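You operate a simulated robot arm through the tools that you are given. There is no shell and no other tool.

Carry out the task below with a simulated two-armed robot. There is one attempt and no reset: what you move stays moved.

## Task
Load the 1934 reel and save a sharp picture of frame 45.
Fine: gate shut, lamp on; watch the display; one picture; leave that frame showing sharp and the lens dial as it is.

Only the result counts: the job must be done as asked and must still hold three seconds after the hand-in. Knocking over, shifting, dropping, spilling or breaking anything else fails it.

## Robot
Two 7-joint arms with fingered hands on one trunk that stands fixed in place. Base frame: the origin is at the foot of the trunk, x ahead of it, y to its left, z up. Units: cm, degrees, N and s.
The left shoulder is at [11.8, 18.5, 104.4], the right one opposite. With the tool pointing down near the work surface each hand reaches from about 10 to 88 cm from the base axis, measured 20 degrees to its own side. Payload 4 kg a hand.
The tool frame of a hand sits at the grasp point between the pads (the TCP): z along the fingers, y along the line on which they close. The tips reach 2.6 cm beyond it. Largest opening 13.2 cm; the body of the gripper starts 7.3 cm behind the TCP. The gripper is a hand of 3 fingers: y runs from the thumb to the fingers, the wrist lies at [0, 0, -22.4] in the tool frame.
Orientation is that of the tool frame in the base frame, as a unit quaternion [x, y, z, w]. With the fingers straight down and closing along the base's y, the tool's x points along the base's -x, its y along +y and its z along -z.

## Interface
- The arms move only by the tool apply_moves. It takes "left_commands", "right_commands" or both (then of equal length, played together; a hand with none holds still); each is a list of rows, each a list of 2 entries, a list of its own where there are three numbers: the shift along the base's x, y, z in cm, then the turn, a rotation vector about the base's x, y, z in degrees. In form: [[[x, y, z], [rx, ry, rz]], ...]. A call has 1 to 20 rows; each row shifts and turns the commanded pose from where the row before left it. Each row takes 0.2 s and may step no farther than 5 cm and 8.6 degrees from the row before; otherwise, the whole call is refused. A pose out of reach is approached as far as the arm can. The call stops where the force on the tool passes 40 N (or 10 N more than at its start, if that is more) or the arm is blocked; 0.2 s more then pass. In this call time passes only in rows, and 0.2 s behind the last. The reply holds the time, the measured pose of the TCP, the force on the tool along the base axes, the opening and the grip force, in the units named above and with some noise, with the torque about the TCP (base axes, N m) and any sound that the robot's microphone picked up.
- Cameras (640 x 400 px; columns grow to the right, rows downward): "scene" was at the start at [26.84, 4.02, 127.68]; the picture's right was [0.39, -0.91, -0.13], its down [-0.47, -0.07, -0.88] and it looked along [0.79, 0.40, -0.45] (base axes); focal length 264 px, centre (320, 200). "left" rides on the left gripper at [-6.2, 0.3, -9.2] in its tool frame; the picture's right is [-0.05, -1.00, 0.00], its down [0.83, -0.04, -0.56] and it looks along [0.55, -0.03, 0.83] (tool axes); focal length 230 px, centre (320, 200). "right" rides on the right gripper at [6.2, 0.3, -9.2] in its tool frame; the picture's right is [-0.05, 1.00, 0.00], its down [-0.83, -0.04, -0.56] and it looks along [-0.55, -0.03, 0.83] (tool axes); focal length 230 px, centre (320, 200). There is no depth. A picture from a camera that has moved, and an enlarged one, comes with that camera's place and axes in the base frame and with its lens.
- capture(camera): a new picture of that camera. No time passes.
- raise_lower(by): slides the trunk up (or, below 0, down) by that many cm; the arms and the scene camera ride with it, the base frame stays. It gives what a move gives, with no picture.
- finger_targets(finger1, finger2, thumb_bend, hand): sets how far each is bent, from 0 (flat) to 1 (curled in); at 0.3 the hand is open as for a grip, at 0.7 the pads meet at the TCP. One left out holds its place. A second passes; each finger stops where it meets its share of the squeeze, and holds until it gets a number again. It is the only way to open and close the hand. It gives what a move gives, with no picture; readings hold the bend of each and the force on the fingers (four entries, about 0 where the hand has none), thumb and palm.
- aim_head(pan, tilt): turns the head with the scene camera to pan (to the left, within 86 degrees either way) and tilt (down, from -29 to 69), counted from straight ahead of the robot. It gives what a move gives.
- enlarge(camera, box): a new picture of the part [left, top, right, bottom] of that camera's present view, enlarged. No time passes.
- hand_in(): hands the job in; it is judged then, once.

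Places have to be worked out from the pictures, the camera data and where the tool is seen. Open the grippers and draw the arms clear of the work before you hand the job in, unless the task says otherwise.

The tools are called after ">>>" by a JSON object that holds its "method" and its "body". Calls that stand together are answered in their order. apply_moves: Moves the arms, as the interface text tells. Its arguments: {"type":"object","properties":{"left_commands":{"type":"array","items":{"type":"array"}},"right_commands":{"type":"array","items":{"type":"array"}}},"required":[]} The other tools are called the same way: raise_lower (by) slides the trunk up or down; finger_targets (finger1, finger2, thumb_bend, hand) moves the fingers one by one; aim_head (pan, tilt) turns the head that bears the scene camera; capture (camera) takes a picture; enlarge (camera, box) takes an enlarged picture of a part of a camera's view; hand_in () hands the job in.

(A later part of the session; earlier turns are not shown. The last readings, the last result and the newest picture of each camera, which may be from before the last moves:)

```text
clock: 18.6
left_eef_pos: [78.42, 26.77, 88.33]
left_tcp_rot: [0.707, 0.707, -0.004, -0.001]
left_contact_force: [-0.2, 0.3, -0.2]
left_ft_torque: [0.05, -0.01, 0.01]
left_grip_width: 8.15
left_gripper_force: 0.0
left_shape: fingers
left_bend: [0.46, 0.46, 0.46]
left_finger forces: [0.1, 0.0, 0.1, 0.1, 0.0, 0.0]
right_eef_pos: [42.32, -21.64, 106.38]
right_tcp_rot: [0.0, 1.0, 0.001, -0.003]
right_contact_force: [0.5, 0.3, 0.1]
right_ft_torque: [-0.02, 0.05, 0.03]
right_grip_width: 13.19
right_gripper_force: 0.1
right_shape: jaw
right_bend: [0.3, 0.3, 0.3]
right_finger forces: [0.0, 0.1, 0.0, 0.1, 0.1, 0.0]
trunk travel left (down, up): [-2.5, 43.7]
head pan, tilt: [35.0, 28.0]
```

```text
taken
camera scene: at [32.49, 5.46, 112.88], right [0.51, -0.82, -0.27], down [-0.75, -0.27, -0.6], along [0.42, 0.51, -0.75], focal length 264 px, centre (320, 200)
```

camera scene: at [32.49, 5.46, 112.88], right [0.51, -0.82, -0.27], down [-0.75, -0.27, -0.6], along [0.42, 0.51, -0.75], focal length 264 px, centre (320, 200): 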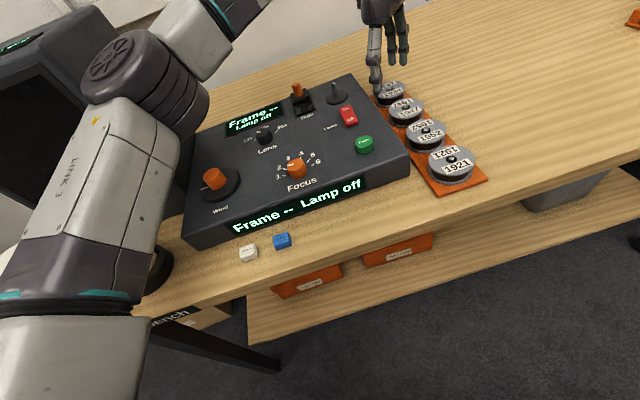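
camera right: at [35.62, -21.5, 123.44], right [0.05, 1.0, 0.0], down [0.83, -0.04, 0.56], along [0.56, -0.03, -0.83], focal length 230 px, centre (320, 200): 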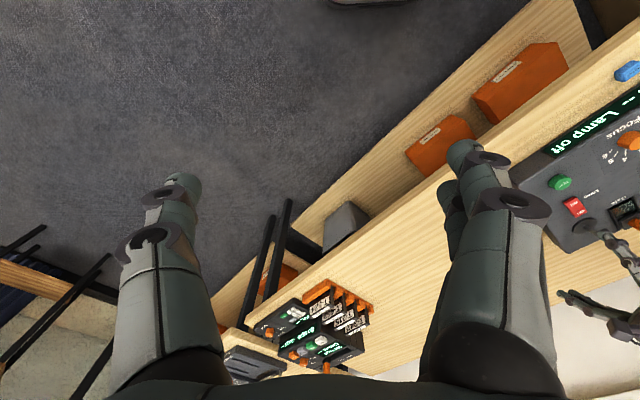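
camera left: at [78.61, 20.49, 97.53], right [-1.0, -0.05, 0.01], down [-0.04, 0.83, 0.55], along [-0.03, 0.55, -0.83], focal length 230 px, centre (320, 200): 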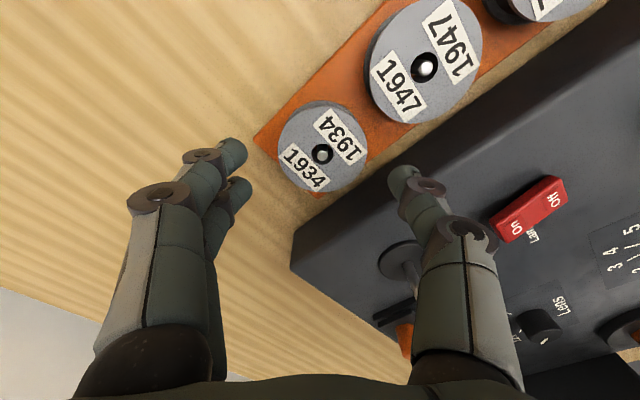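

The tool is level now and the reel is centred (pixel 322). I'll descend to z≈84.4, just short of the tray.

>>> {"method": "apply_moves", "body": {"left_commands": [[[0, 0, -1.5], [0, 0, 0]], [[0, 0, -1.5], [0, 0, 0]], [[0, 0, -0.9], [0, 0, 0]]]}}

>>> {"method": "capture", "body": {"camera": "left"}}

>>> {"method": "enlarge", "body": {"camera": "scene", "box": [320, 30, 480, 150]}}

```text
clock: 19.4
left_eef_pos: [78.13, 26.44, 84.71]
left_tcp_rot: [0.707, 0.707, -0.002, -0.001]
left_contact_force: [0.1, 0.0, -0.5]
left_ft_torque: [0.02, 0.02, 0.04]
left_grip_width: 8.14
left_gripper_force: 0.1
left_shape: fingers
left_bend: [0.46, 0.46, 0.46]
left_finger forces: [0.1, 0.1, 0.1, 0.0, 0.0, 0.0]
right_eef_pos: [42.02, -21.65, 106.41]
right_tcp_rot: [0.0, 1.0, 0.001, -0.001]
right_contact_force: [0.1, -0.3, 0.2]
right_ft_torque: [-0.04, 0.0, -0.01]
right_grip_width: 13.2
right_gripper_force: 0.1
right_shape: jaw
right_bend: [0.3, 0.3, 0.3]
right_finger forces: [0.0, 0.0, 0.1, 0.0, 0.1, 0.0]
trunk travel left (down, up): [-2.5, 43.7]
head pan, tilt: [35.0, 28.0]
```

```text
taken
camera left: at [78.39, 20.32, 93.93], right [-1.0, -0.05, 0.0], down [-0.04, 0.83, 0.55], along [-0.03, 0.55, -0.83], focal length 230 px, centre (320, 200)
```

left: 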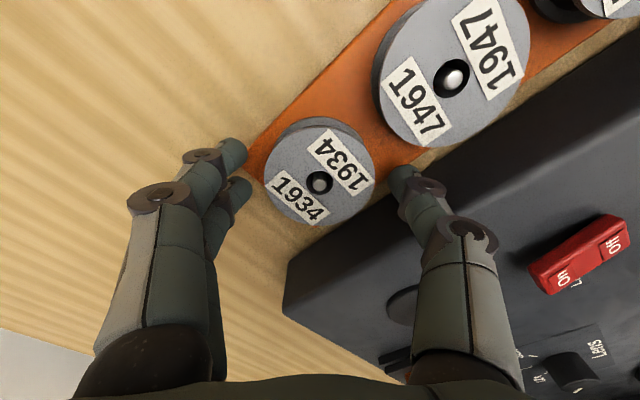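

```text
3.33 times, centred on (400, 90) of scene
camera zoom: at [32.3, 5.42, 112.98], right [0.51, -0.82, -0.27], down [-0.75, -0.27, -0.6], along [0.42, 0.51, -0.75], focal length 880 px, centre (53, 567)
```

zoom: 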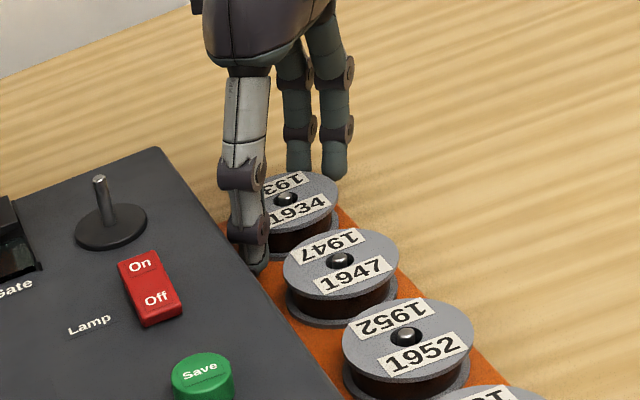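

It is centred with no contact. I'll go 0.35 cm lower and check the force.

>>> {"method": "apply_moves", "body": {"left_commands": [[[0, 0, -0.35], [0, 0, 0]]]}}

```text
clock: 19.8
left_eef_pos: [78.13, 26.51, 84.37]
left_tcp_rot: [0.708, 0.707, -0.004, 0.0]
left_contact_force: [-0.6, -0.2, -0.5]
left_ft_torque: [0.0, 0.01, -0.01]
left_grip_width: 8.16
left_gripper_force: 0.1
left_shape: fingers
left_bend: [0.46, 0.46, 0.46]
left_finger forces: [0.0, 0.1, 0.1, 0.1, 0.0, 0.0]
right_eef_pos: [42.13, -21.75, 106.41]
right_tcp_rot: [0.0, 1.0, 0.001, -0.002]
right_contact_force: [0.0, 0.2, 0.0]
right_ft_torque: [0.01, -0.02, 0.01]
right_grip_width: 13.21
right_gripper_force: 0.0
right_shape: jaw
right_bend: [0.3, 0.3, 0.3]
right_finger forces: [0.1, 0.0, 0.0, 0.1, 0.1, 0.0]
trunk travel left (down, up): [-2.5, 43.7]
head pan, tilt: [35.0, 28.0]
```

There is no contact at z=84.4. I'll close gently in stages, checking finger forces for an even grip.

>>> {"method": "finger_targets", "body": {"hand": "left", "finger1": 0.5, "finger2": 0.5, "thumb_bend": 0.5}}

>>> {"method": "capture", "body": {"camera": "left"}}

```text
clock: 20.8
left_eef_pos: [78.12, 26.49, 84.26]
left_tcp_rot: [0.707, 0.707, -0.002, -0.001]
left_contact_force: [1.1, -0.2, 0.1]
left_ft_torque: [-0.01, -0.04, 0.04]
left_grip_width: 6.85
left_gripper_force: 0.0
left_shape: fingers
left_bend: [0.5, 0.5, 0.5]
left_finger forces: [0.1, 0.0, 0.0, 0.1, 0.0, 0.0]
right_eef_pos: [42.11, -21.72, 106.39]
right_tcp_rot: [0.0, 1.0, 0.002, -0.002]
right_contact_force: [-0.1, 1.0, 0.2]
right_ft_torque: [0.0, 0.01, -0.01]
right_grip_width: 13.18
right_gripper_force: 0.0
right_shape: jaw
right_bend: [0.3, 0.3, 0.3]
right_finger forces: [0.0, 0.0, 0.0, 0.0, 0.0, 0.1]
trunk travel left (down, up): [-2.5, 43.7]
head pan, tilt: [35.0, 28.0]
```

```text
taken
camera left: at [78.4, 20.32, 93.57], right [-1.0, -0.05, 0.0], down [-0.04, 0.83, 0.55], along [-0.03, 0.55, -0.83], focal length 230 px, centre (320, 200)
```

left: 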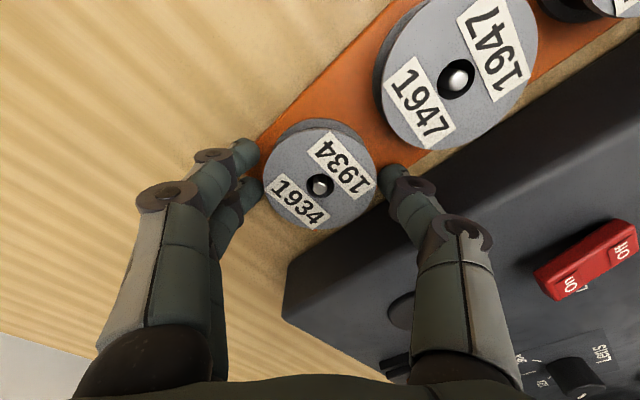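

Still centred with a small gap each side. I'll close to grip.

>>> {"method": "finger_targets", "body": {"hand": "left", "finger1": 0.55, "finger2": 0.55, "thumb_bend": 0.55}}

>>> {"method": "capture", "body": {"camera": "left"}}

```text
clock: 21.8
left_eef_pos: [78.16, 26.55, 84.27]
left_tcp_rot: [0.707, 0.707, -0.001, -0.001]
left_contact_force: [0.3, -0.1, 0.3]
left_ft_torque: [0.04, 0.02, 0.03]
left_grip_width: 5.92
left_gripper_force: 2.7
left_shape: fingers
left_bend: [0.53, 0.53, 0.54]
left_finger forces: [1.6, 1.0, 0.0, 0.1, 2.5, 0.0]
right_eef_pos: [42.14, -21.7, 106.5]
right_tcp_rot: [0.001, 1.0, 0.002, -0.002]
right_contact_force: [-0.1, 0.3, -0.3]
right_ft_torque: [-0.01, 0.0, 0.01]
right_grip_width: 13.21
right_gripper_force: 0.1
right_shape: jaw
right_bend: [0.3, 0.3, 0.3]
right_finger forces: [0.1, 0.0, 0.0, 0.0, 0.1, 0.0]
trunk travel left (down, up): [-2.5, 43.7]
head pan, tilt: [35.0, 28.0]
```

```text
taken
camera left: at [78.41, 20.32, 93.57], right [-1.0, -0.05, 0.0], down [-0.04, 0.83, 0.55], along [-0.03, 0.55, -0.83], focal length 230 px, centre (320, 200)
```

left: 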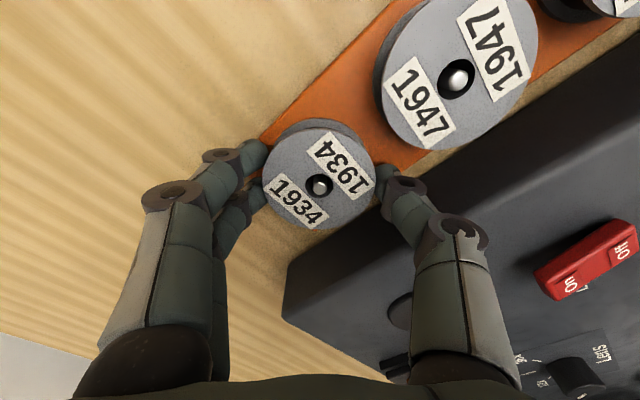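

The grip has landed at 5.9 cm with balanced forces of about 2.6 N. I'll tighten a bit before lifting.

>>> {"method": "finger_targets", "body": {"hand": "left", "finger1": 0.62, "finger2": 0.62, "thumb_bend": 0.62}}

>>> {"method": "apply_moves", "body": {"left_commands": [[[0, 0, 0.5], [0, 0, 0]], [[0, 0, 0.8], [0, 0, 0]], [[0, 0, 1], [0, 0, 0]]]}}

>>> {"method": "capture", "body": {"camera": "left"}}

>>> {"method": "enlarge", "body": {"camera": "scene", "box": [320, 30, 480, 150]}}

```text
clock: 22.8
left_eef_pos: [78.18, 26.51, 84.33]
left_tcp_rot: [0.707, 0.707, -0.002, 0.0]
left_contact_force: [0.4, 0.8, -0.2]
left_ft_torque: [0.02, 0.03, 0.02]
left_grip_width: 5.69
left_gripper_force: 10.5
left_shape: fingers
left_bend: [0.54, 0.55, 0.57]
left_finger forces: [5.8, 5.0, 0.1, 0.0, 10.7, 0.1]
right_eef_pos: [41.99, -21.74, 106.36]
right_tcp_rot: [0.0, 1.0, 0.002, -0.002]
right_contact_force: [-0.2, -0.9, 0.6]
right_ft_torque: [0.0, 0.04, 0.02]
right_grip_width: 13.19
right_gripper_force: 0.2
right_shape: jaw
right_bend: [0.3, 0.3, 0.3]
right_finger forces: [0.1, 0.0, 0.0, 0.0, 0.0, 0.0]
trunk travel left (down, up): [-2.5, 43.7]
head pan, tilt: [35.0, 28.0]
```

```text
clock: 23.6
left_eef_pos: [78.17, 26.55, 86.58]
left_tcp_rot: [0.707, 0.707, -0.001, 0.0]
left_contact_force: [-0.6, -0.6, -1.0]
left_ft_torque: [0.0, 0.0, 0.03]
left_grip_width: 5.69
left_gripper_force: 10.7
left_shape: fingers
left_bend: [0.54, 0.55, 0.57]
left_finger forces: [5.9, 5.1, 0.0, 0.0, 10.7, 0.1]
right_eef_pos: [42.04, -21.73, 106.46]
right_tcp_rot: [0.0, 1.0, 0.002, -0.002]
right_contact_force: [0.0, 0.4, 0.1]
right_ft_torque: [-0.01, -0.02, 0.0]
right_grip_width: 13.22
right_gripper_force: 0.1
right_shape: jaw
right_bend: [0.3, 0.3, 0.3]
right_finger forces: [0.0, 0.0, 0.1, 0.0, 0.1, 0.0]
trunk travel left (down, up): [-2.5, 43.7]
head pan, tilt: [35.0, 28.0]
```

```text
taken
camera left: at [78.42, 20.38, 95.82], right [-1.0, -0.05, 0.0], down [-0.04, 0.83, 0.55], along [-0.03, 0.55, -0.83], focal length 230 px, centre (320, 200)
```

left: 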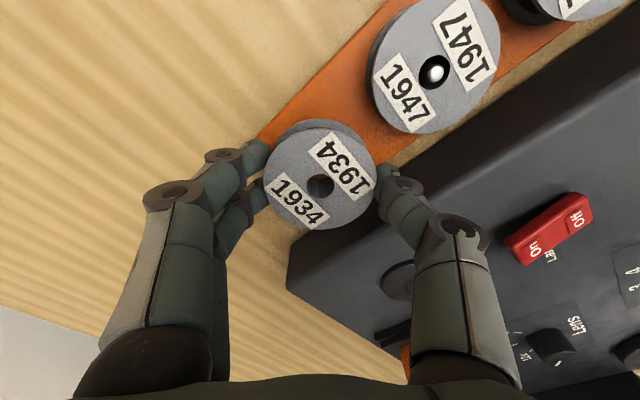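

```text
3.33 times, centred on (400, 90) of scene
camera zoom: at [32.29, 5.42, 112.98], right [0.51, -0.82, -0.27], down [-0.75, -0.27, -0.6], along [0.42, 0.51, -0.75], focal length 880 px, centre (53, 567)
```

zoom: 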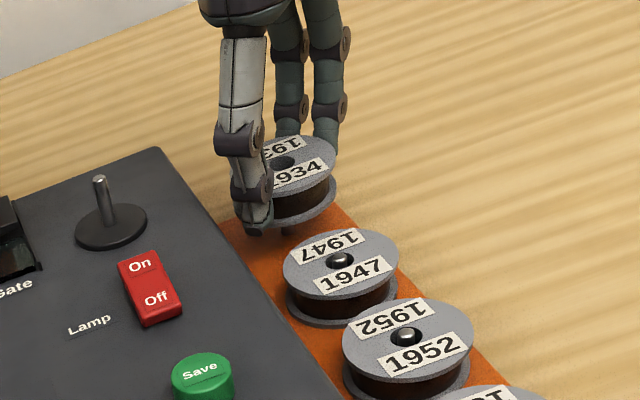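

The 1934 reel came off its post cleanly and sits level in the grip. I'll lift higher, moving back over the tray so the left camera can see the spindle past the reel.

>>> {"method": "apply_moves", "body": {"left_commands": [[[-0.2, 0, 2], [0, 0, 0]], [[-0.8, 0, 2], [0, 0, 0]], [[-1.5, -0.5, 2], [0, 0, 0]], [[-1.6, -1.4, 1.5], [0, 0, 0]], [[-1.6, -1.4, 0], [0, 0, 0]], [[-1.6, -1.3, 0], [0, 0, 0]]]}}

>>> {"method": "capture", "body": {"camera": "left"}}

>>> {"method": "capture", "body": {"camera": "scene"}}

```text
clock: 25.0
left_eef_pos: [70.92, 21.69, 93.92]
left_tcp_rot: [0.707, 0.707, -0.001, -0.001]
left_contact_force: [-0.1, 0.0, -0.5]
left_ft_torque: [0.02, 0.0, 0.0]
left_grip_width: 5.66
left_gripper_force: 10.7
left_shape: fingers
left_bend: [0.54, 0.55, 0.57]
left_finger forces: [5.6, 5.1, 0.1, 0.0, 10.7, 0.0]
right_eef_pos: [42.07, -21.85, 106.39]
right_tcp_rot: [0.0, 1.0, 0.002, -0.001]
right_contact_force: [0.0, -0.4, 0.9]
right_ft_torque: [0.0, -0.02, 0.0]
right_grip_width: 13.19
right_gripper_force: 0.0
right_shape: jaw
right_bend: [0.3, 0.3, 0.3]
right_finger forces: [0.0, 0.0, 0.0, 0.0, 0.0, 0.0]
trunk travel left (down, up): [-2.5, 43.7]
head pan, tilt: [35.0, 28.0]
```

```text
taken
camera left: at [71.17, 15.57, 103.3], right [-1.0, -0.05, 0.0], down [-0.04, 0.83, 0.55], along [-0.03, 0.55, -0.83], focal length 230 px, centre (320, 200)
```

left: 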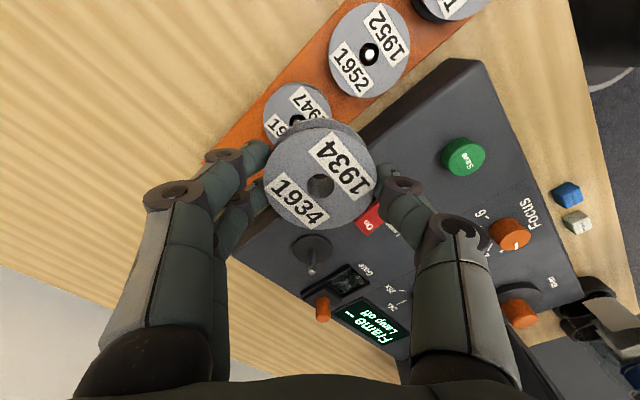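

```text
taken
camera scene: at [32.26, 5.39, 113.0], right [0.51, -0.82, -0.27], down [-0.75, -0.27, -0.6], along [0.42, 0.51, -0.75], focal length 264 px, centre (320, 200)
```

scene: 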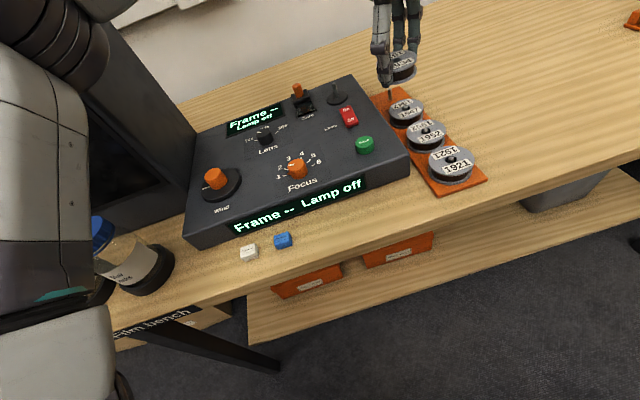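

The spindle is visible just past the held reel. I'll enlarge both views to fix its position accurately.

>>> {"method": "enlarge", "body": {"camera": "left", "box": [250, 190, 410, 300]}}

>>> {"method": "enlarge", "body": {"camera": "scene", "box": [280, 20, 440, 130]}}

```text
3.64 times, centred on (330, 245) of left
camera zoom: at [71.17, 15.57, 103.3], right [-1.0, -0.05, 0.0], down [-0.04, 0.83, 0.55], along [-0.03, 0.55, -0.83], focal length 837 px, centre (284, 36)
```

zoom: 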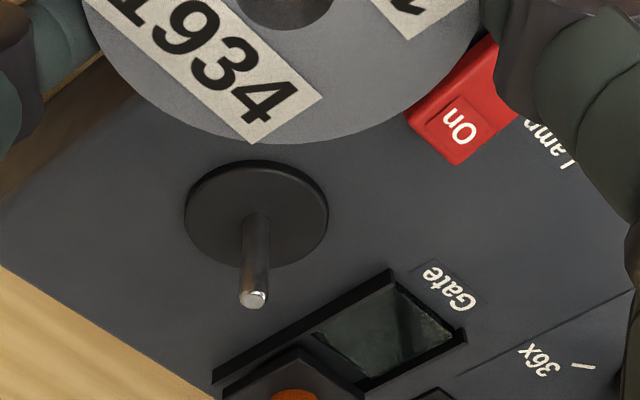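

```text
3.64 times, centred on (360, 75) of scene
camera zoom: at [32.26, 5.39, 113.0], right [0.51, -0.82, -0.27], down [-0.75, -0.27, -0.6], along [0.42, 0.51, -0.75], focal length 960 px, centre (174, 654)
```

zoom: 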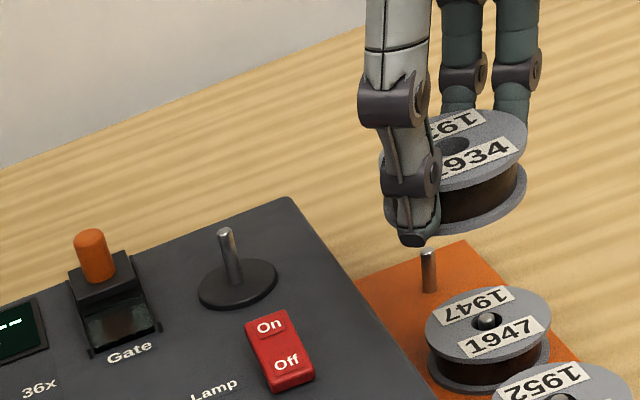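

The spindle works out to about (70.95, 34.25), with its post top near z=88.3. I'll move the reel above it and stop to check alignment.

>>> {"method": "apply_moves", "body": {"left_commands": [[[0, 3.1, 0], [0, 0, 0]], [[0, 3.2, 0], [0, 0, 0]], [[0, 3.2, 0], [0, 0, 0]], [[0, 3.0, -0.3], [0, 0, 0]], [[0, 0, 0], [0, 0, 0]]]}}

>>> {"method": "enlarge", "body": {"camera": "scene", "box": [280, 20, 440, 130]}}

>>> {"method": "capture", "body": {"camera": "left"}}

```text
clock: 26.2
left_eef_pos: [70.87, 34.43, 93.85]
left_tcp_rot: [0.708, 0.706, -0.002, 0.0]
left_contact_force: [0.1, 1.4, -1.3]
left_ft_torque: [-0.02, 0.02, -0.02]
left_grip_width: 5.67
left_gripper_force: 10.4
left_shape: fingers
left_bend: [0.54, 0.55, 0.57]
left_finger forces: [5.7, 5.2, 0.0, 0.1, 10.6, 0.1]
right_eef_pos: [42.2, -21.8, 106.45]
right_tcp_rot: [0.001, 1.0, 0.002, -0.002]
right_contact_force: [-0.7, -0.6, 0.3]
right_ft_torque: [0.01, 0.02, -0.03]
right_grip_width: 13.19
right_gripper_force: 0.0
right_shape: jaw
right_bend: [0.3, 0.3, 0.3]
right_finger forces: [0.0, 0.0, 0.0, 0.1, 0.1, 0.1]
trunk travel left (down, up): [-2.5, 43.7]
head pan, tilt: [35.0, 28.0]
```

```text
3.64 times, centred on (360, 75) of scene
camera zoom: at [32.33, 5.39, 112.96], right [0.51, -0.82, -0.27], down [-0.75, -0.27, -0.6], along [0.42, 0.51, -0.75], focal length 960 px, centre (174, 654)
```

zoom: 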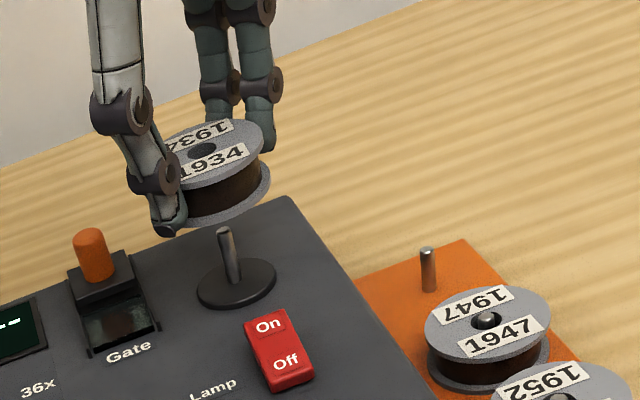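

```text
taken
camera left: at [71.19, 28.1, 103.02], right [-1.0, -0.05, 0.0], down [-0.04, 0.83, 0.55], along [-0.03, 0.55, -0.83], focal length 230 px, centre (320, 200)
```

left: 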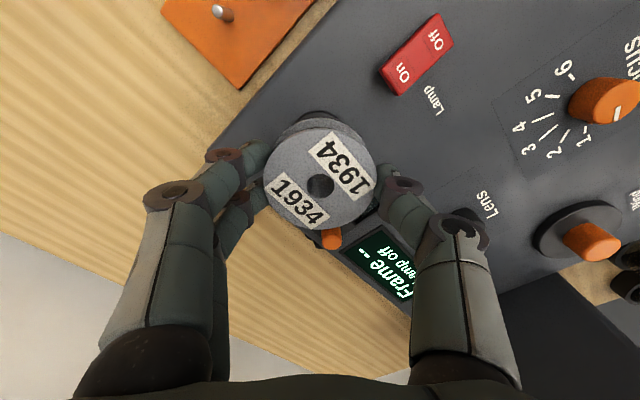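

The projections put the reel hole within about 1–1.5 mm of the spindle axis. I'll lower gently onto the post in small steps and check forces.

>>> {"method": "apply_moves", "body": {"left_commands": [[[0, 0, -1], [0, 0, 0]], [[0, 0, -0.8], [0, 0, 0]], [[0, 0, -0.5], [0, 0, 0]], [[0, 0, -0.5], [0, 0, 0]]]}}

>>> {"method": "enlarge", "body": {"camera": "scene", "box": [280, 20, 440, 130]}}

>>> {"method": "enlarge", "body": {"camera": "left", "box": [250, 100, 410, 210]}}

```text
clock: 27.2
left_eef_pos: [71.02, 34.34, 90.9]
left_tcp_rot: [0.707, 0.707, -0.002, 0.0]
left_contact_force: [-0.4, -0.4, -1.0]
left_ft_torque: [0.0, 0.0, 0.0]
left_grip_width: 5.68
left_gripper_force: 10.7
left_shape: fingers
left_bend: [0.54, 0.55, 0.57]
left_finger forces: [5.7, 5.0, 0.1, 0.1, 10.7, 0.0]
right_eef_pos: [42.13, -21.7, 106.41]
right_tcp_rot: [0.0, 1.0, 0.002, -0.002]
right_contact_force: [0.5, 0.1, 0.1]
right_ft_torque: [-0.05, 0.02, -0.01]
right_grip_width: 13.19
right_gripper_force: 0.1
right_shape: jaw
right_bend: [0.3, 0.3, 0.3]
right_finger forces: [0.0, 0.0, 0.1, 0.1, 0.0, 0.0]
trunk travel left (down, up): [-2.5, 43.7]
head pan, tilt: [35.0, 28.0]
```

```text
3.64 times, centred on (360, 75) of scene
camera zoom: at [32.32, 5.43, 112.96], right [0.51, -0.82, -0.27], down [-0.75, -0.27, -0.6], along [0.42, 0.51, -0.75], focal length 960 px, centre (174, 654)
```

zoom: 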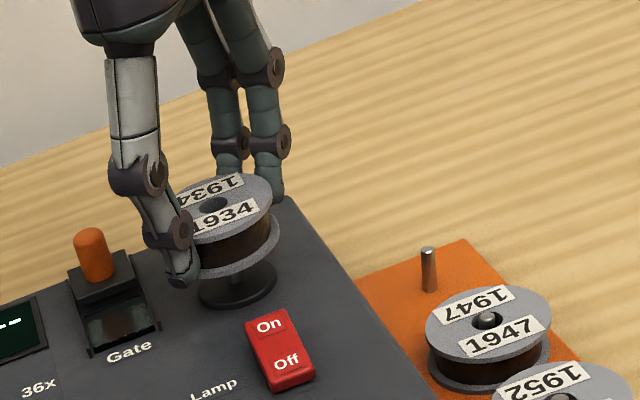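

```text
3.64 times, centred on (330, 155) of left
camera zoom: at [71.14, 28.23, 100.28], right [-1.0, -0.05, 0.0], down [-0.04, 0.83, 0.55], along [-0.03, 0.55, -0.83], focal length 837 px, centre (284, 364)
```

zoom: 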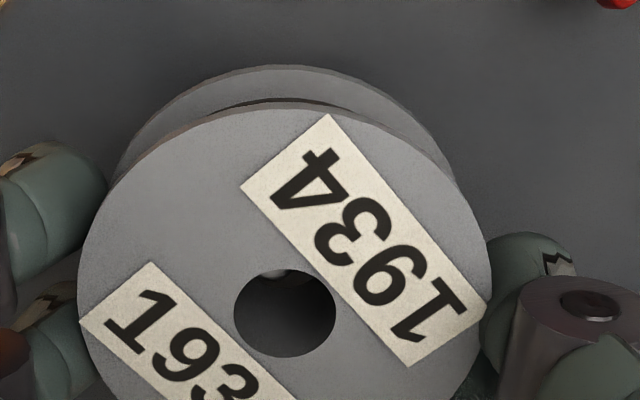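

There is no contact force, and the post top is visible inside the hole. I'll keep lowering to seat the reel.

>>> {"method": "apply_moves", "body": {"left_commands": [[[0, 0, -0.6], [0, 0, 0]], [[0, 0, -0.6], [0, 0, 0]], [[0, 0, -0.5], [0, 0, 0]], [[0, 0, -0.3], [0, 0, 0]]]}}

>>> {"method": "enlarge", "body": {"camera": "left", "box": [250, 100, 410, 210]}}

>>> {"method": "enlarge", "body": {"camera": "scene", "box": [280, 20, 440, 130]}}

```text
clock: 28.2
left_eef_pos: [70.79, 34.25, 89.2]
left_tcp_rot: [0.708, 0.706, 0.0, 0.0]
left_contact_force: [0.2, 0.2, -1.5]
left_ft_torque: [0.01, 0.0, 0.0]
left_grip_width: 5.67
left_gripper_force: 11.0
left_shape: fingers
left_bend: [0.54, 0.55, 0.57]
left_finger forces: [5.6, 5.1, 0.0, 0.0, 10.7, 0.0]
right_eef_pos: [42.02, -21.95, 106.54]
right_tcp_rot: [0.0, 1.0, 0.002, -0.001]
right_contact_force: [0.8, 0.2, 0.0]
right_ft_torque: [0.0, 0.0, 0.01]
right_grip_width: 13.2
right_gripper_force: 0.1
right_shape: jaw
right_bend: [0.3, 0.3, 0.3]
right_finger forces: [0.1, 0.0, 0.0, 0.0, 0.0, 0.0]
trunk travel left (down, up): [-2.5, 43.7]
head pan, tilt: [35.0, 28.0]
```

```text
3.64 times, centred on (330, 155) of left
camera zoom: at [71.04, 28.14, 98.43], right [-1.0, -0.05, 0.0], down [-0.04, 0.83, 0.55], along [-0.03, 0.55, -0.83], focal length 837 px, centre (284, 364)
```

zoom: 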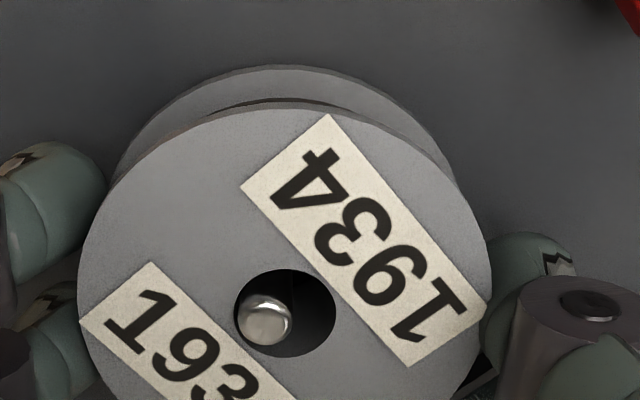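

```text
3.64 times, centred on (360, 75) of scene
camera zoom: at [32.18, 5.26, 113.04], right [0.51, -0.82, -0.27], down [-0.75, -0.27, -0.6], along [0.42, 0.51, -0.75], focal length 960 px, centre (174, 654)
```

zoom: 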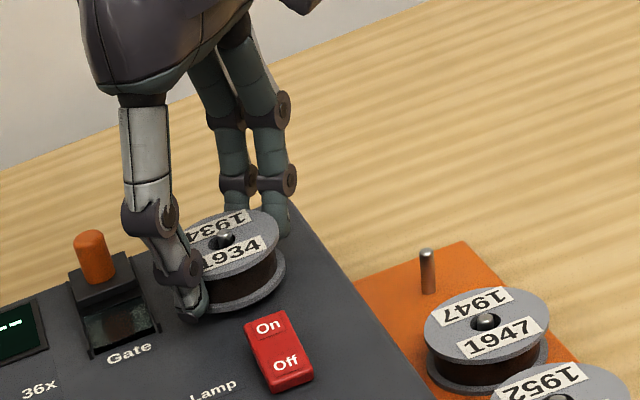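

The post sits about 2.5 mm toward +x in the hole, so I'll shift +x and finish lowering until it seats.

>>> {"method": "apply_moves", "body": {"left_commands": [[[0.25, 0, 0], [0, 0, 0]], [[0, 0, -0.3], [0, 0, 0]], [[0, 0, -0.3], [0, 0, 0]]]}}

>>> {"method": "enlarge", "body": {"camera": "left", "box": [250, 100, 410, 210]}}

>>> {"method": "enlarge", "body": {"camera": "scene", "box": [280, 20, 440, 130]}}

```text
clock: 29.0
left_eef_pos: [70.98, 34.45, 88.77]
left_tcp_rot: [0.707, 0.707, 0.0, 0.001]
left_contact_force: [0.4, 2.2, 12.4]
left_ft_torque: [0.06, 0.09, 0.0]
left_grip_width: 5.66
left_gripper_force: 11.9
left_shape: fingers
left_bend: [0.55, 0.56, 0.57]
left_finger forces: [6.2, 5.6, 0.0, 0.0, 11.7, 0.0]
right_eef_pos: [41.86, -21.68, 106.68]
right_tcp_rot: [0.0, 1.0, 0.001, 0.0]
right_contact_force: [1.3, 0.1, -0.7]
right_ft_torque: [-0.01, 0.0, 0.0]
right_grip_width: 13.2
right_gripper_force: 0.0
right_shape: jaw
right_bend: [0.3, 0.3, 0.3]
right_finger forces: [0.1, 0.0, 0.0, 0.0, 0.1, 0.0]
trunk travel left (down, up): [-2.5, 43.7]
head pan, tilt: [35.0, 28.0]
```

```text
3.64 times, centred on (330, 155) of left
camera zoom: at [71.22, 28.27, 98.0], right [-1.0, -0.05, 0.0], down [-0.04, 0.83, 0.55], along [-0.03, 0.55, -0.83], focal length 837 px, centre (284, 364)
```

zoom: 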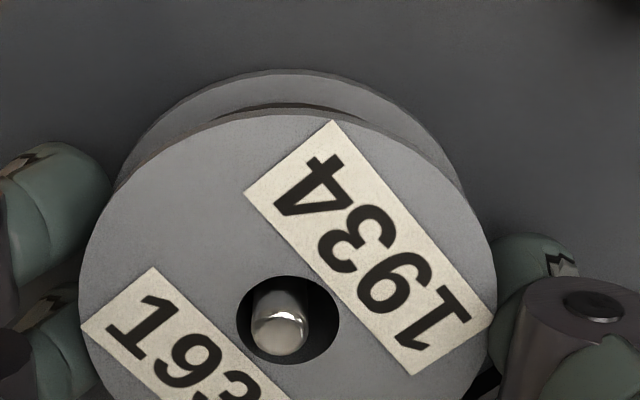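

```text
3.64 times, centred on (360, 75) of scene
camera zoom: at [32.04, 5.35, 113.09], right [0.51, -0.82, -0.27], down [-0.75, -0.27, -0.61], along [0.42, 0.51, -0.75], focal length 960 px, centre (174, 654)
```

zoom: 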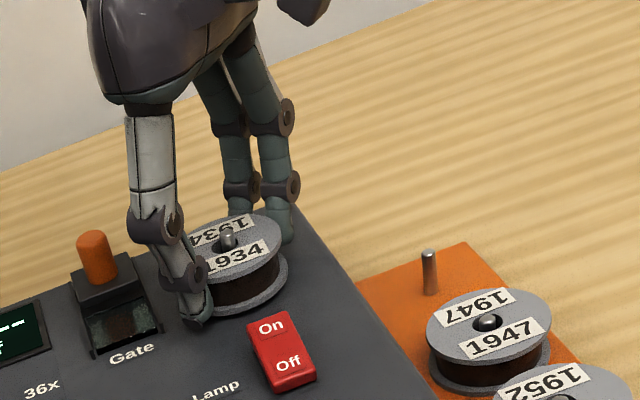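

The reel has touched down with 12 N upward and the post standing well through the hole. I'll release the grip.

>>> {"method": "finger_targets", "body": {"hand": "left", "finger1": 0.46, "finger2": 0.46, "thumb_bend": 0.46}}

>>> {"method": "capture", "body": {"camera": "left"}}

>>> {"method": "enlarge", "body": {"camera": "scene", "box": [280, 20, 440, 130]}}

```text
clock: 30.0
left_eef_pos: [70.89, 34.41, 88.6]
left_tcp_rot: [0.707, 0.707, -0.001, 0.0]
left_contact_force: [0.1, -0.1, 0.6]
left_ft_torque: [0.02, 0.05, -0.01]
left_grip_width: 8.06
left_gripper_force: 0.1
left_shape: fingers
left_bend: [0.46, 0.46, 0.46]
left_finger forces: [0.0, 0.0, 0.0, 0.0, 0.0, 0.0]
right_eef_pos: [41.84, -21.94, 106.59]
right_tcp_rot: [-0.001, 1.0, 0.002, -0.002]
right_contact_force: [0.1, -0.1, 0.0]
right_ft_torque: [0.01, 0.0, -0.02]
right_grip_width: 13.2
right_gripper_force: 0.0
right_shape: jaw
right_bend: [0.3, 0.3, 0.3]
right_finger forces: [0.0, 0.0, 0.1, 0.1, 0.1, 0.0]
trunk travel left (down, up): [-2.5, 43.7]
head pan, tilt: [35.0, 28.0]
```

```text
taken
camera left: at [71.2, 28.21, 97.83], right [-1.0, -0.05, 0.0], down [-0.04, 0.83, 0.55], along [-0.03, 0.55, -0.83], focal length 230 px, centre (320, 200)
```

left: 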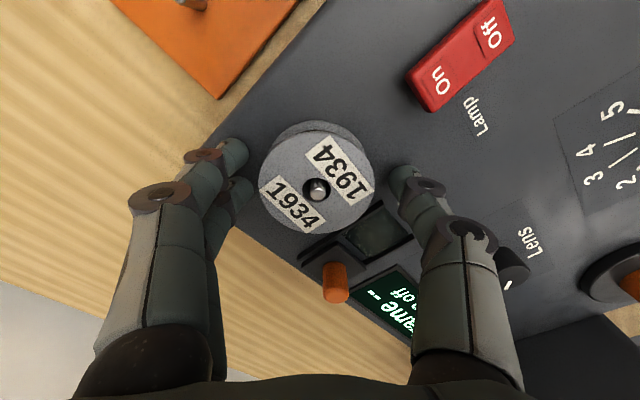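

```text
3.64 times, centred on (360, 75) of scene
camera zoom: at [32.04, 5.29, 113.06], right [0.51, -0.82, -0.27], down [-0.75, -0.27, -0.61], along [0.42, 0.51, -0.75], focal length 960 px, centre (174, 654)
```

zoom: 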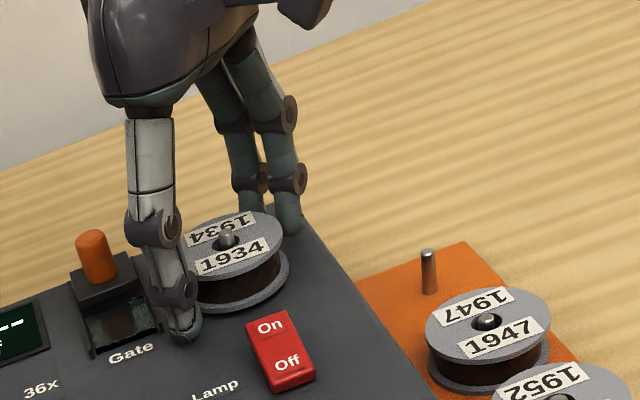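

The reel sits flat on the spindle. I'll raise the hand straight up and check the display.

>>> {"method": "apply_moves", "body": {"left_commands": [[[0, 0, 1], [0, 0, 0]], [[0, 0, 2], [0, 0, 0]], [[0, 0, 3], [0, 0, 0]], [[-1, 0, 3], [0, 0, 0]]]}}

>>> {"method": "capture", "body": {"camera": "left"}}

>>> {"method": "capture", "body": {"camera": "scene"}}

>>> {"method": "enlarge", "body": {"camera": "scene", "box": [170, 60, 430, 250]}}

```text
clock: 31.0
left_eef_pos: [69.88, 34.27, 97.54]
left_tcp_rot: [0.708, 0.707, -0.002, -0.001]
left_contact_force: [-0.4, 0.0, 0.9]
left_ft_torque: [0.0, 0.0, 0.02]
left_grip_width: 8.05
left_gripper_force: 0.2
left_shape: fingers
left_bend: [0.46, 0.46, 0.46]
left_finger forces: [0.0, 0.0, 0.0, 0.0, 0.0, 0.0]
right_eef_pos: [41.97, -21.69, 106.59]
right_tcp_rot: [0.0, 1.0, 0.002, -0.001]
right_contact_force: [-0.6, -0.2, 0.0]
right_ft_torque: [-0.03, -0.01, 0.0]
right_grip_width: 13.19
right_gripper_force: 0.1
right_shape: jaw
right_bend: [0.3, 0.3, 0.3]
right_finger forces: [0.0, 0.0, 0.1, 0.0, 0.1, 0.0]
trunk travel left (down, up): [-2.5, 43.7]
head pan, tilt: [35.0, 28.0]
```

```text
taken
camera left: at [70.27, 28.05, 106.74], right [-1.0, -0.05, 0.0], down [-0.04, 0.83, 0.55], along [-0.03, 0.55, -0.83], focal length 230 px, centre (320, 200)
```

left: 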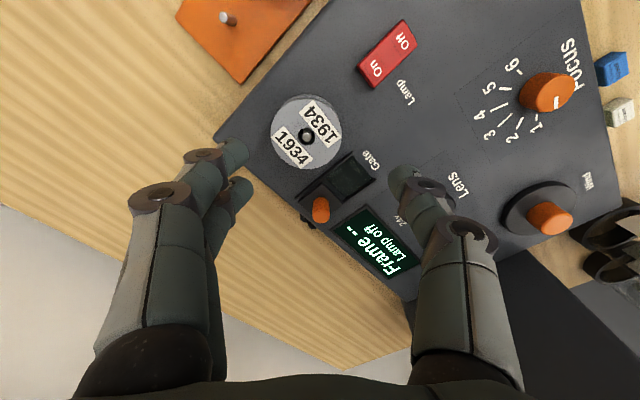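

```text
taken
camera scene: at [32.2, 5.4, 113.02], right [0.51, -0.82, -0.27], down [-0.75, -0.27, -0.6], along [0.42, 0.51, -0.75], focal length 264 px, centre (320, 200)
```

scene: 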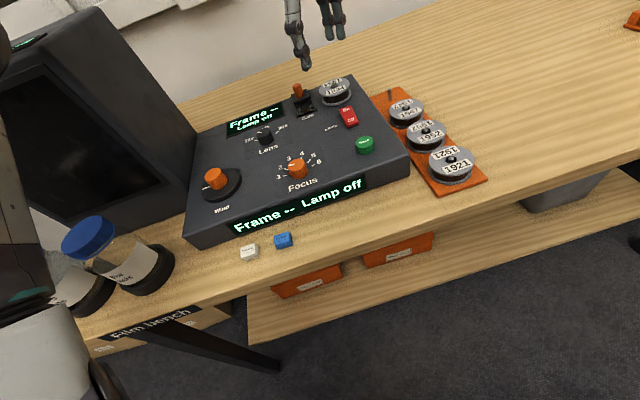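

```text
2.11 times, centred on (300, 155) of scene
camera zoom: at [32.2, 5.4, 113.02], right [0.51, -0.82, -0.27], down [-0.75, -0.27, -0.6], along [0.42, 0.51, -0.75], focal length 556 px, centre (362, 295)
```

zoom: 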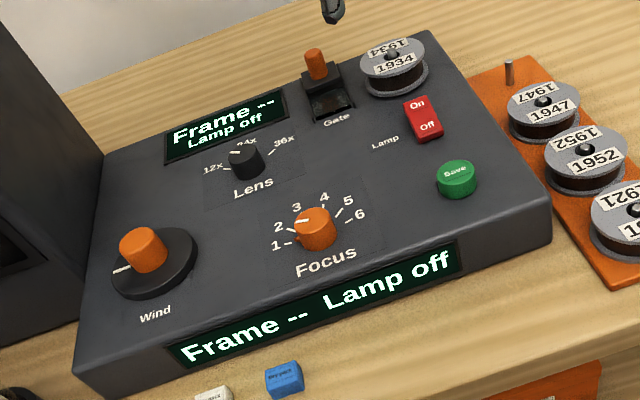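

The reel is loaded, and the display still reads "Frame -- Lamp off". Next is the gate: its knob top is at about (69.5, 41.9, 88.4), and it should slide toward the operator over the window. I'll turn the hand 45° so it closes along the slide direction and hover above the knob.

>>> {"method": "apply_moves", "body": {"left_commands": [[[0, 1.2, 0], [0, 0, 7.5]], [[0, 1.2, 0], [0, 0, 7.5]], [[0, 1.3, 0], [0, 0, 7.5]], [[0, 1.3, 0], [0, 0, 7.5]], [[-0.2, 1.3, 0], [0, 0, 7.5]], [[-0.2, 1.3, 0], [0, 0, 7.5]], [[0, 0, 0], [0, 0, 0]]]}}

>>> {"method": "capture", "body": {"camera": "left"}}

>>> {"method": "capture", "body": {"camera": "scene"}}

```text
clock: 32.6
left_eef_pos: [69.74, 41.88, 97.42]
left_tcp_rot: [0.383, 0.924, -0.002, -0.001]
left_contact_force: [-0.8, 0.8, -0.3]
left_ft_torque: [0.0, 0.0, 0.02]
left_grip_width: 8.05
left_gripper_force: 0.0
left_shape: fingers
left_bend: [0.46, 0.46, 0.46]
left_finger forces: [0.0, 0.0, 0.1, 0.0, 0.0, 0.0]
right_eef_pos: [42.11, -21.66, 106.41]
right_tcp_rot: [-0.001, 1.0, 0.002, -0.001]
right_contact_force: [0.8, -0.6, -0.6]
right_ft_torque: [0.0, 0.05, 0.0]
right_grip_width: 13.19
right_gripper_force: 0.1
right_shape: jaw
right_bend: [0.3, 0.3, 0.3]
right_finger forces: [0.0, 0.0, 0.1, 0.1, 0.0, 0.1]
trunk travel left (down, up): [-2.5, 43.7]
head pan, tilt: [35.0, 28.0]
```

```text
taken
camera left: at [74.34, 37.86, 106.65], right [-0.67, -0.74, 0.0], down [-0.62, 0.56, 0.55], along [-0.41, 0.37, -0.83], focal length 230 px, centre (320, 200)
```

left: 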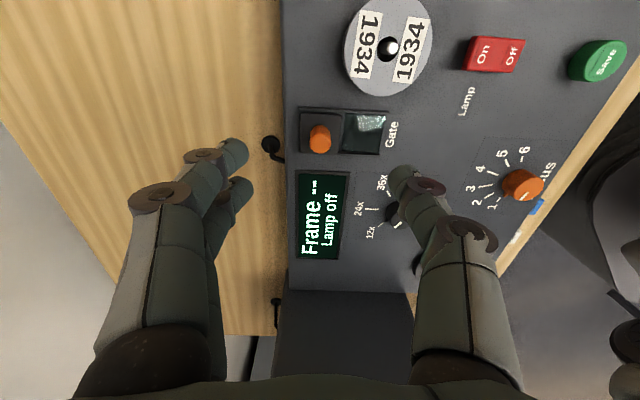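

```text
taken
camera scene: at [32.31, 5.41, 112.97], right [0.51, -0.82, -0.27], down [-0.75, -0.27, -0.6], along [0.42, 0.51, -0.75], focal length 264 px, centre (320, 200)
```

scene: 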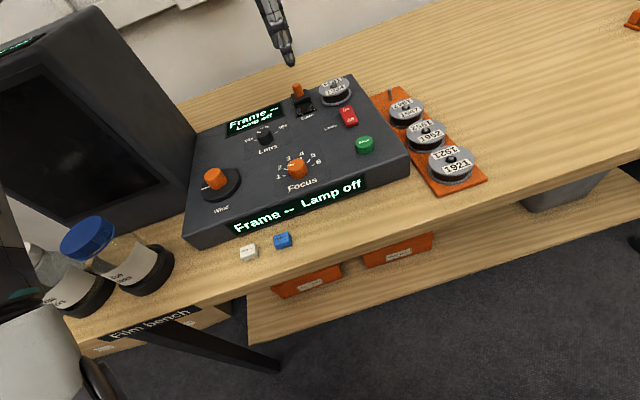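

The gate knob is right under the tool axis. I'll enlarge this view to read the gate geometry.

>>> {"method": "enlarge", "body": {"camera": "left", "box": [270, 80, 430, 190]}}

>>> {"method": "enlarge", "body": {"camera": "scene", "box": [270, 60, 370, 130]}}

```text
3.64 times, centred on (350, 135) of left
camera zoom: at [74.34, 37.86, 106.65], right [-0.67, -0.74, 0.0], down [-0.62, 0.56, 0.55], along [-0.41, 0.37, -0.83], focal length 837 px, centre (211, 436)
```

zoom: 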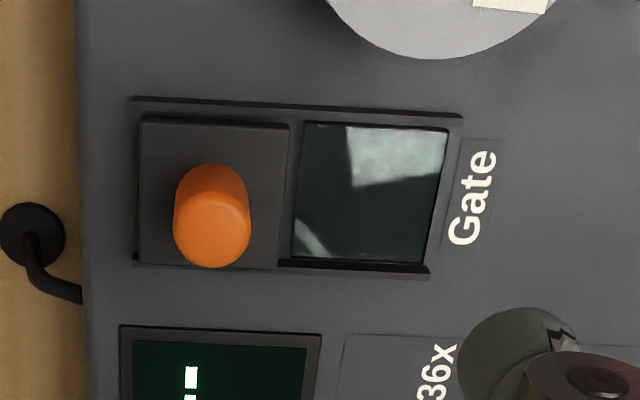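

```text
5.71 times, centred on (320, 95) of scene
camera zoom: at [32.31, 5.41, 112.97], right [0.51, -0.82, -0.27], down [-0.75, -0.27, -0.6], along [0.42, 0.51, -0.75], focal length 1509 px, centre (320, 800)
```

zoom: 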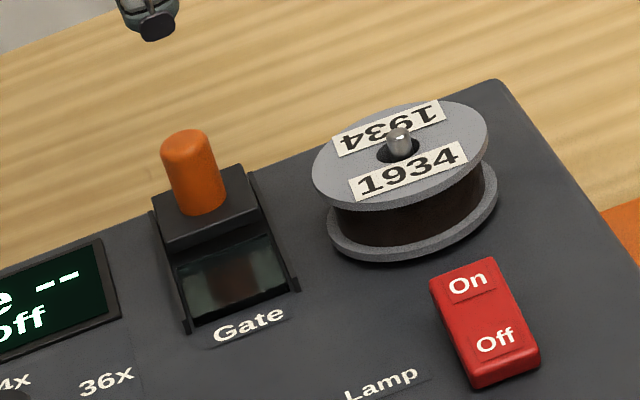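

The gate is a slider on rails with about 3.6 cm of travel toward the operator. I'll descend around the knob with the tips above the block.

>>> {"method": "apply_moves", "body": {"left_commands": [[[0, 0, -2], [0, 0, 0]], [[0, 0, -2], [0, 0, 0]], [[0, 0, -2], [0, 0, 0]], [[0, 0, -1.3], [0, 0, 0]]]}}

>>> {"method": "capture", "body": {"camera": "left"}}

>>> {"method": "enlarge", "body": {"camera": "scene", "box": [250, 20, 370, 120]}}

```text
clock: 33.6
left_eef_pos: [69.82, 42.13, 90.06]
left_tcp_rot: [0.383, 0.924, -0.002, 0.0]
left_contact_force: [0.2, 0.1, -0.5]
left_ft_torque: [0.01, 0.01, -0.01]
left_grip_width: 8.06
left_gripper_force: 0.1
left_shape: fingers
left_bend: [0.46, 0.46, 0.46]
left_finger forces: [0.0, 0.0, 0.0, 0.0, 0.0, 0.1]
right_eef_pos: [42.11, -21.6, 106.39]
right_tcp_rot: [0.001, 1.0, 0.002, -0.002]
right_contact_force: [-0.1, 0.9, -0.5]
right_ft_torque: [0.0, 0.0, -0.02]
right_grip_width: 13.2
right_gripper_force: 0.0
right_shape: jaw
right_bend: [0.3, 0.3, 0.3]
right_finger forces: [0.1, 0.0, 0.1, 0.0, 0.1, 0.0]
trunk travel left (down, up): [-2.5, 43.7]
head pan, tilt: [35.0, 28.0]
```

```text
taken
camera left: at [74.34, 37.93, 99.32], right [-0.67, -0.74, 0.0], down [-0.62, 0.56, 0.55], along [-0.41, 0.37, -0.83], focal length 230 px, centre (320, 200)
```

left: 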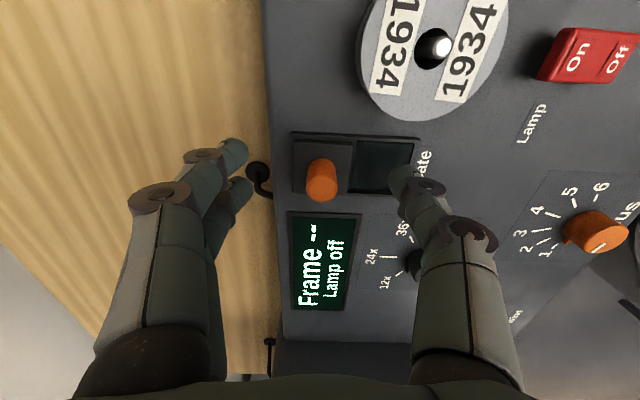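

```text
4.00 times, centred on (310, 70) of scene
camera zoom: at [32.33, 5.43, 112.96], right [0.51, -0.82, -0.27], down [-0.75, -0.27, -0.6], along [0.42, 0.51, -0.75], focal length 1057 px, centre (360, 720)
```

zoom: 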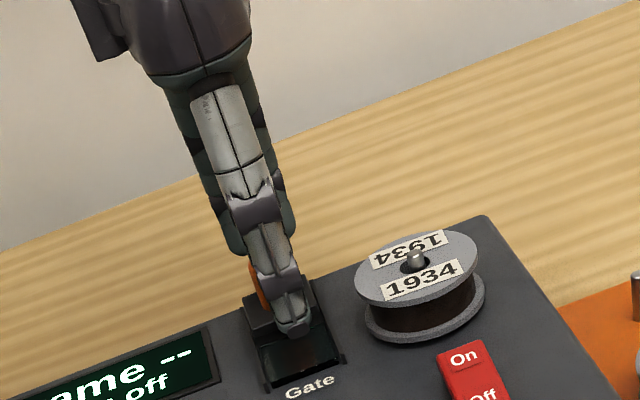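

The knob is centred between thumb and fingers. I'll close on it in stages.

>>> {"method": "finger_targets", "body": {"hand": "left", "finger1": 0.6, "finger2": 0.6, "thumb_bend": 0.6}}

>>> {"method": "capture", "body": {"camera": "left"}}

```text
clock: 34.6
left_eef_pos: [69.91, 42.13, 90.07]
left_tcp_rot: [0.382, 0.924, -0.002, 0.0]
left_contact_force: [-0.2, -0.6, 0.1]
left_ft_torque: [-0.01, 0.0, -0.04]
left_grip_width: 3.56
left_gripper_force: 0.0
left_shape: fingers
left_bend: [0.6, 0.6, 0.6]
left_finger forces: [0.0, 0.0, 0.0, 0.1, 0.1, 0.0]
right_eef_pos: [42.12, -21.81, 106.4]
right_tcp_rot: [0.0, 1.0, 0.001, -0.001]
right_contact_force: [-0.3, 0.7, -0.2]
right_ft_torque: [0.01, 0.04, 0.01]
right_grip_width: 13.2
right_gripper_force: 0.1
right_shape: jaw
right_bend: [0.3, 0.3, 0.3]
right_finger forces: [0.1, 0.0, 0.1, 0.0, 0.1, 0.1]
trunk travel left (down, up): [-2.5, 43.7]
head pan, tilt: [35.0, 28.0]
```

```text
taken
camera left: at [74.31, 37.94, 99.37], right [-0.67, -0.74, 0.0], down [-0.62, 0.56, 0.55], along [-0.41, 0.37, -0.83], focal length 230 px, centre (320, 200)
```

left: 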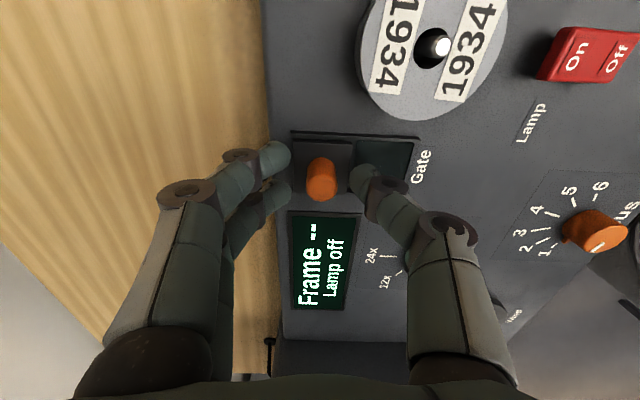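

The gap is 3.6 cm and centred. I'll lower slightly and close onto the knob.

>>> {"method": "apply_moves", "body": {"left_commands": [[[0, 0, -0.3], [0, 0, 0]]]}}

>>> {"method": "finger_targets", "body": {"hand": "left", "finger1": 0.68, "finger2": 0.68, "thumb_bend": 0.68}}

>>> {"method": "capture", "body": {"camera": "left"}}

```text
clock: 35.0
left_eef_pos: [69.79, 42.19, 89.76]
left_tcp_rot: [0.382, 0.924, -0.002, -0.001]
left_contact_force: [0.0, -1.0, 0.4]
left_ft_torque: [-0.03, -0.01, -0.02]
left_grip_width: 3.58
left_gripper_force: 0.0
left_shape: fingers
left_bend: [0.6, 0.6, 0.6]
left_finger forces: [0.0, 0.0, 0.0, 0.0, 0.0, 0.0]
right_eef_pos: [42.04, -21.79, 106.4]
right_tcp_rot: [0.0, 1.0, 0.002, -0.002]
right_contact_force: [-0.4, 0.2, -0.4]
right_ft_torque: [-0.03, 0.02, 0.03]
right_grip_width: 13.18
right_gripper_force: 0.1
right_shape: jaw
right_bend: [0.3, 0.3, 0.3]
right_finger forces: [0.0, 0.1, 0.0, 0.0, 0.0, 0.0]
trunk travel left (down, up): [-2.5, 43.7]
head pan, tilt: [35.0, 28.0]
```

```text
clock: 36.0
left_eef_pos: [69.67, 42.12, 89.77]
left_tcp_rot: [0.383, 0.924, -0.003, 0.0]
left_contact_force: [-2.1, -1.1, -1.2]
left_ft_torque: [-0.06, 0.03, 0.0]
left_grip_width: 1.49
left_gripper_force: 2.0
left_shape: fingers
left_bend: [0.68, 0.67, 0.67]
left_finger forces: [0.0, 0.8, 0.1, 0.0, 2.8, 0.1]
right_eef_pos: [42.17, -21.67, 106.44]
right_tcp_rot: [0.0, 1.0, 0.002, -0.001]
right_contact_force: [-0.8, 0.9, -0.3]
right_ft_torque: [0.02, -0.03, 0.02]
right_grip_width: 13.17
right_gripper_force: 0.1
right_shape: jaw
right_bend: [0.3, 0.3, 0.3]
right_finger forces: [0.0, 0.0, 0.0, 0.1, 0.0, 0.0]
trunk travel left (down, up): [-2.5, 43.7]
head pan, tilt: [35.0, 28.0]
```

```text
taken
camera left: at [74.23, 37.93, 99.02], right [-0.67, -0.74, 0.0], down [-0.62, 0.56, 0.55], along [-0.41, 0.37, -0.83], focal length 230 px, centre (320, 200)
```

left: 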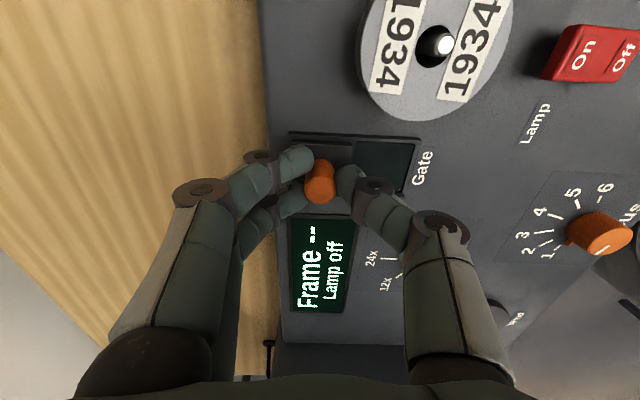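

The knob is lightly gripped. I'll firm it a little and pull toward the operator in small steps.

>>> {"method": "finger_targets", "body": {"hand": "left", "finger1": 0.71, "finger2": 0.71, "thumb_bend": 0.69}}

>>> {"method": "apply_moves", "body": {"left_commands": [[[-0.3, -0.3, 0], [0, 0, 0]], [[-0.3, -0.3, 0], [0, 0, 0]], [[-0.3, -0.3, 0], [0, 0, 0]], [[-0.3, -0.3, 0], [0, 0, 0]], [[-0.3, -0.3, 0], [0, 0, 0]]]}}

>>> {"method": "capture", "body": {"camera": "left"}}

```text
clock: 37.0
left_eef_pos: [69.63, 42.01, 89.67]
left_tcp_rot: [0.382, 0.924, -0.002, 0.0]
left_contact_force: [-1.0, -0.7, -1.0]
left_ft_torque: [0.0, -0.02, 0.0]
left_grip_width: 1.06
left_gripper_force: 3.8
left_shape: fingers
left_bend: [0.71, 0.68, 0.67]
left_finger forces: [0.2, 2.7, 0.0, 0.0, 4.4, 0.1]
right_eef_pos: [42.25, -21.7, 106.42]
right_tcp_rot: [0.0, 1.0, 0.001, -0.001]
right_contact_force: [0.6, 0.3, -0.2]
right_ft_torque: [-0.02, 0.01, 0.0]
right_grip_width: 13.19
right_gripper_force: 0.0
right_shape: jaw
right_bend: [0.3, 0.3, 0.3]
right_finger forces: [0.1, 0.0, 0.0, 0.0, 0.1, 0.0]
trunk travel left (down, up): [-2.5, 43.7]
head pan, tilt: [35.0, 28.0]
```

```text
clock: 38.2
left_eef_pos: [68.29, 40.59, 89.82]
left_tcp_rot: [0.383, 0.924, -0.002, 0.0]
left_contact_force: [0.0, -0.2, -1.5]
left_ft_torque: [-0.01, 0.0, 0.0]
left_grip_width: 1.02
left_gripper_force: 4.0
left_shape: fingers
left_bend: [0.71, 0.68, 0.67]
left_finger forces: [0.7, 3.1, 0.0, 0.0, 3.6, 0.1]
right_eef_pos: [42.16, -21.75, 106.42]
right_tcp_rot: [0.0, 1.0, 0.002, -0.001]
right_contact_force: [0.0, -0.4, 1.0]
right_ft_torque: [-0.01, 0.01, -0.01]
right_grip_width: 13.19
right_gripper_force: 0.1
right_shape: jaw
right_bend: [0.3, 0.3, 0.3]
right_finger forces: [0.0, 0.1, 0.0, 0.0, 0.1, 0.0]
trunk travel left (down, up): [-2.5, 43.7]
head pan, tilt: [35.0, 28.0]
```

```text
taken
camera left: at [72.71, 36.43, 99.02], right [-0.67, -0.74, 0.0], down [-0.62, 0.56, 0.55], along [-0.41, 0.37, -0.83], focal length 230 px, centre (320, 200)
```

left: 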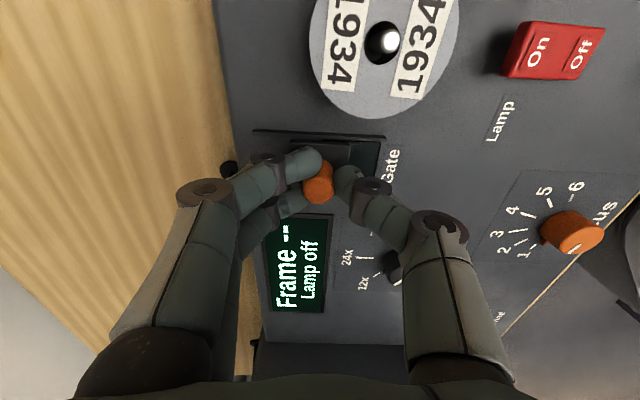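

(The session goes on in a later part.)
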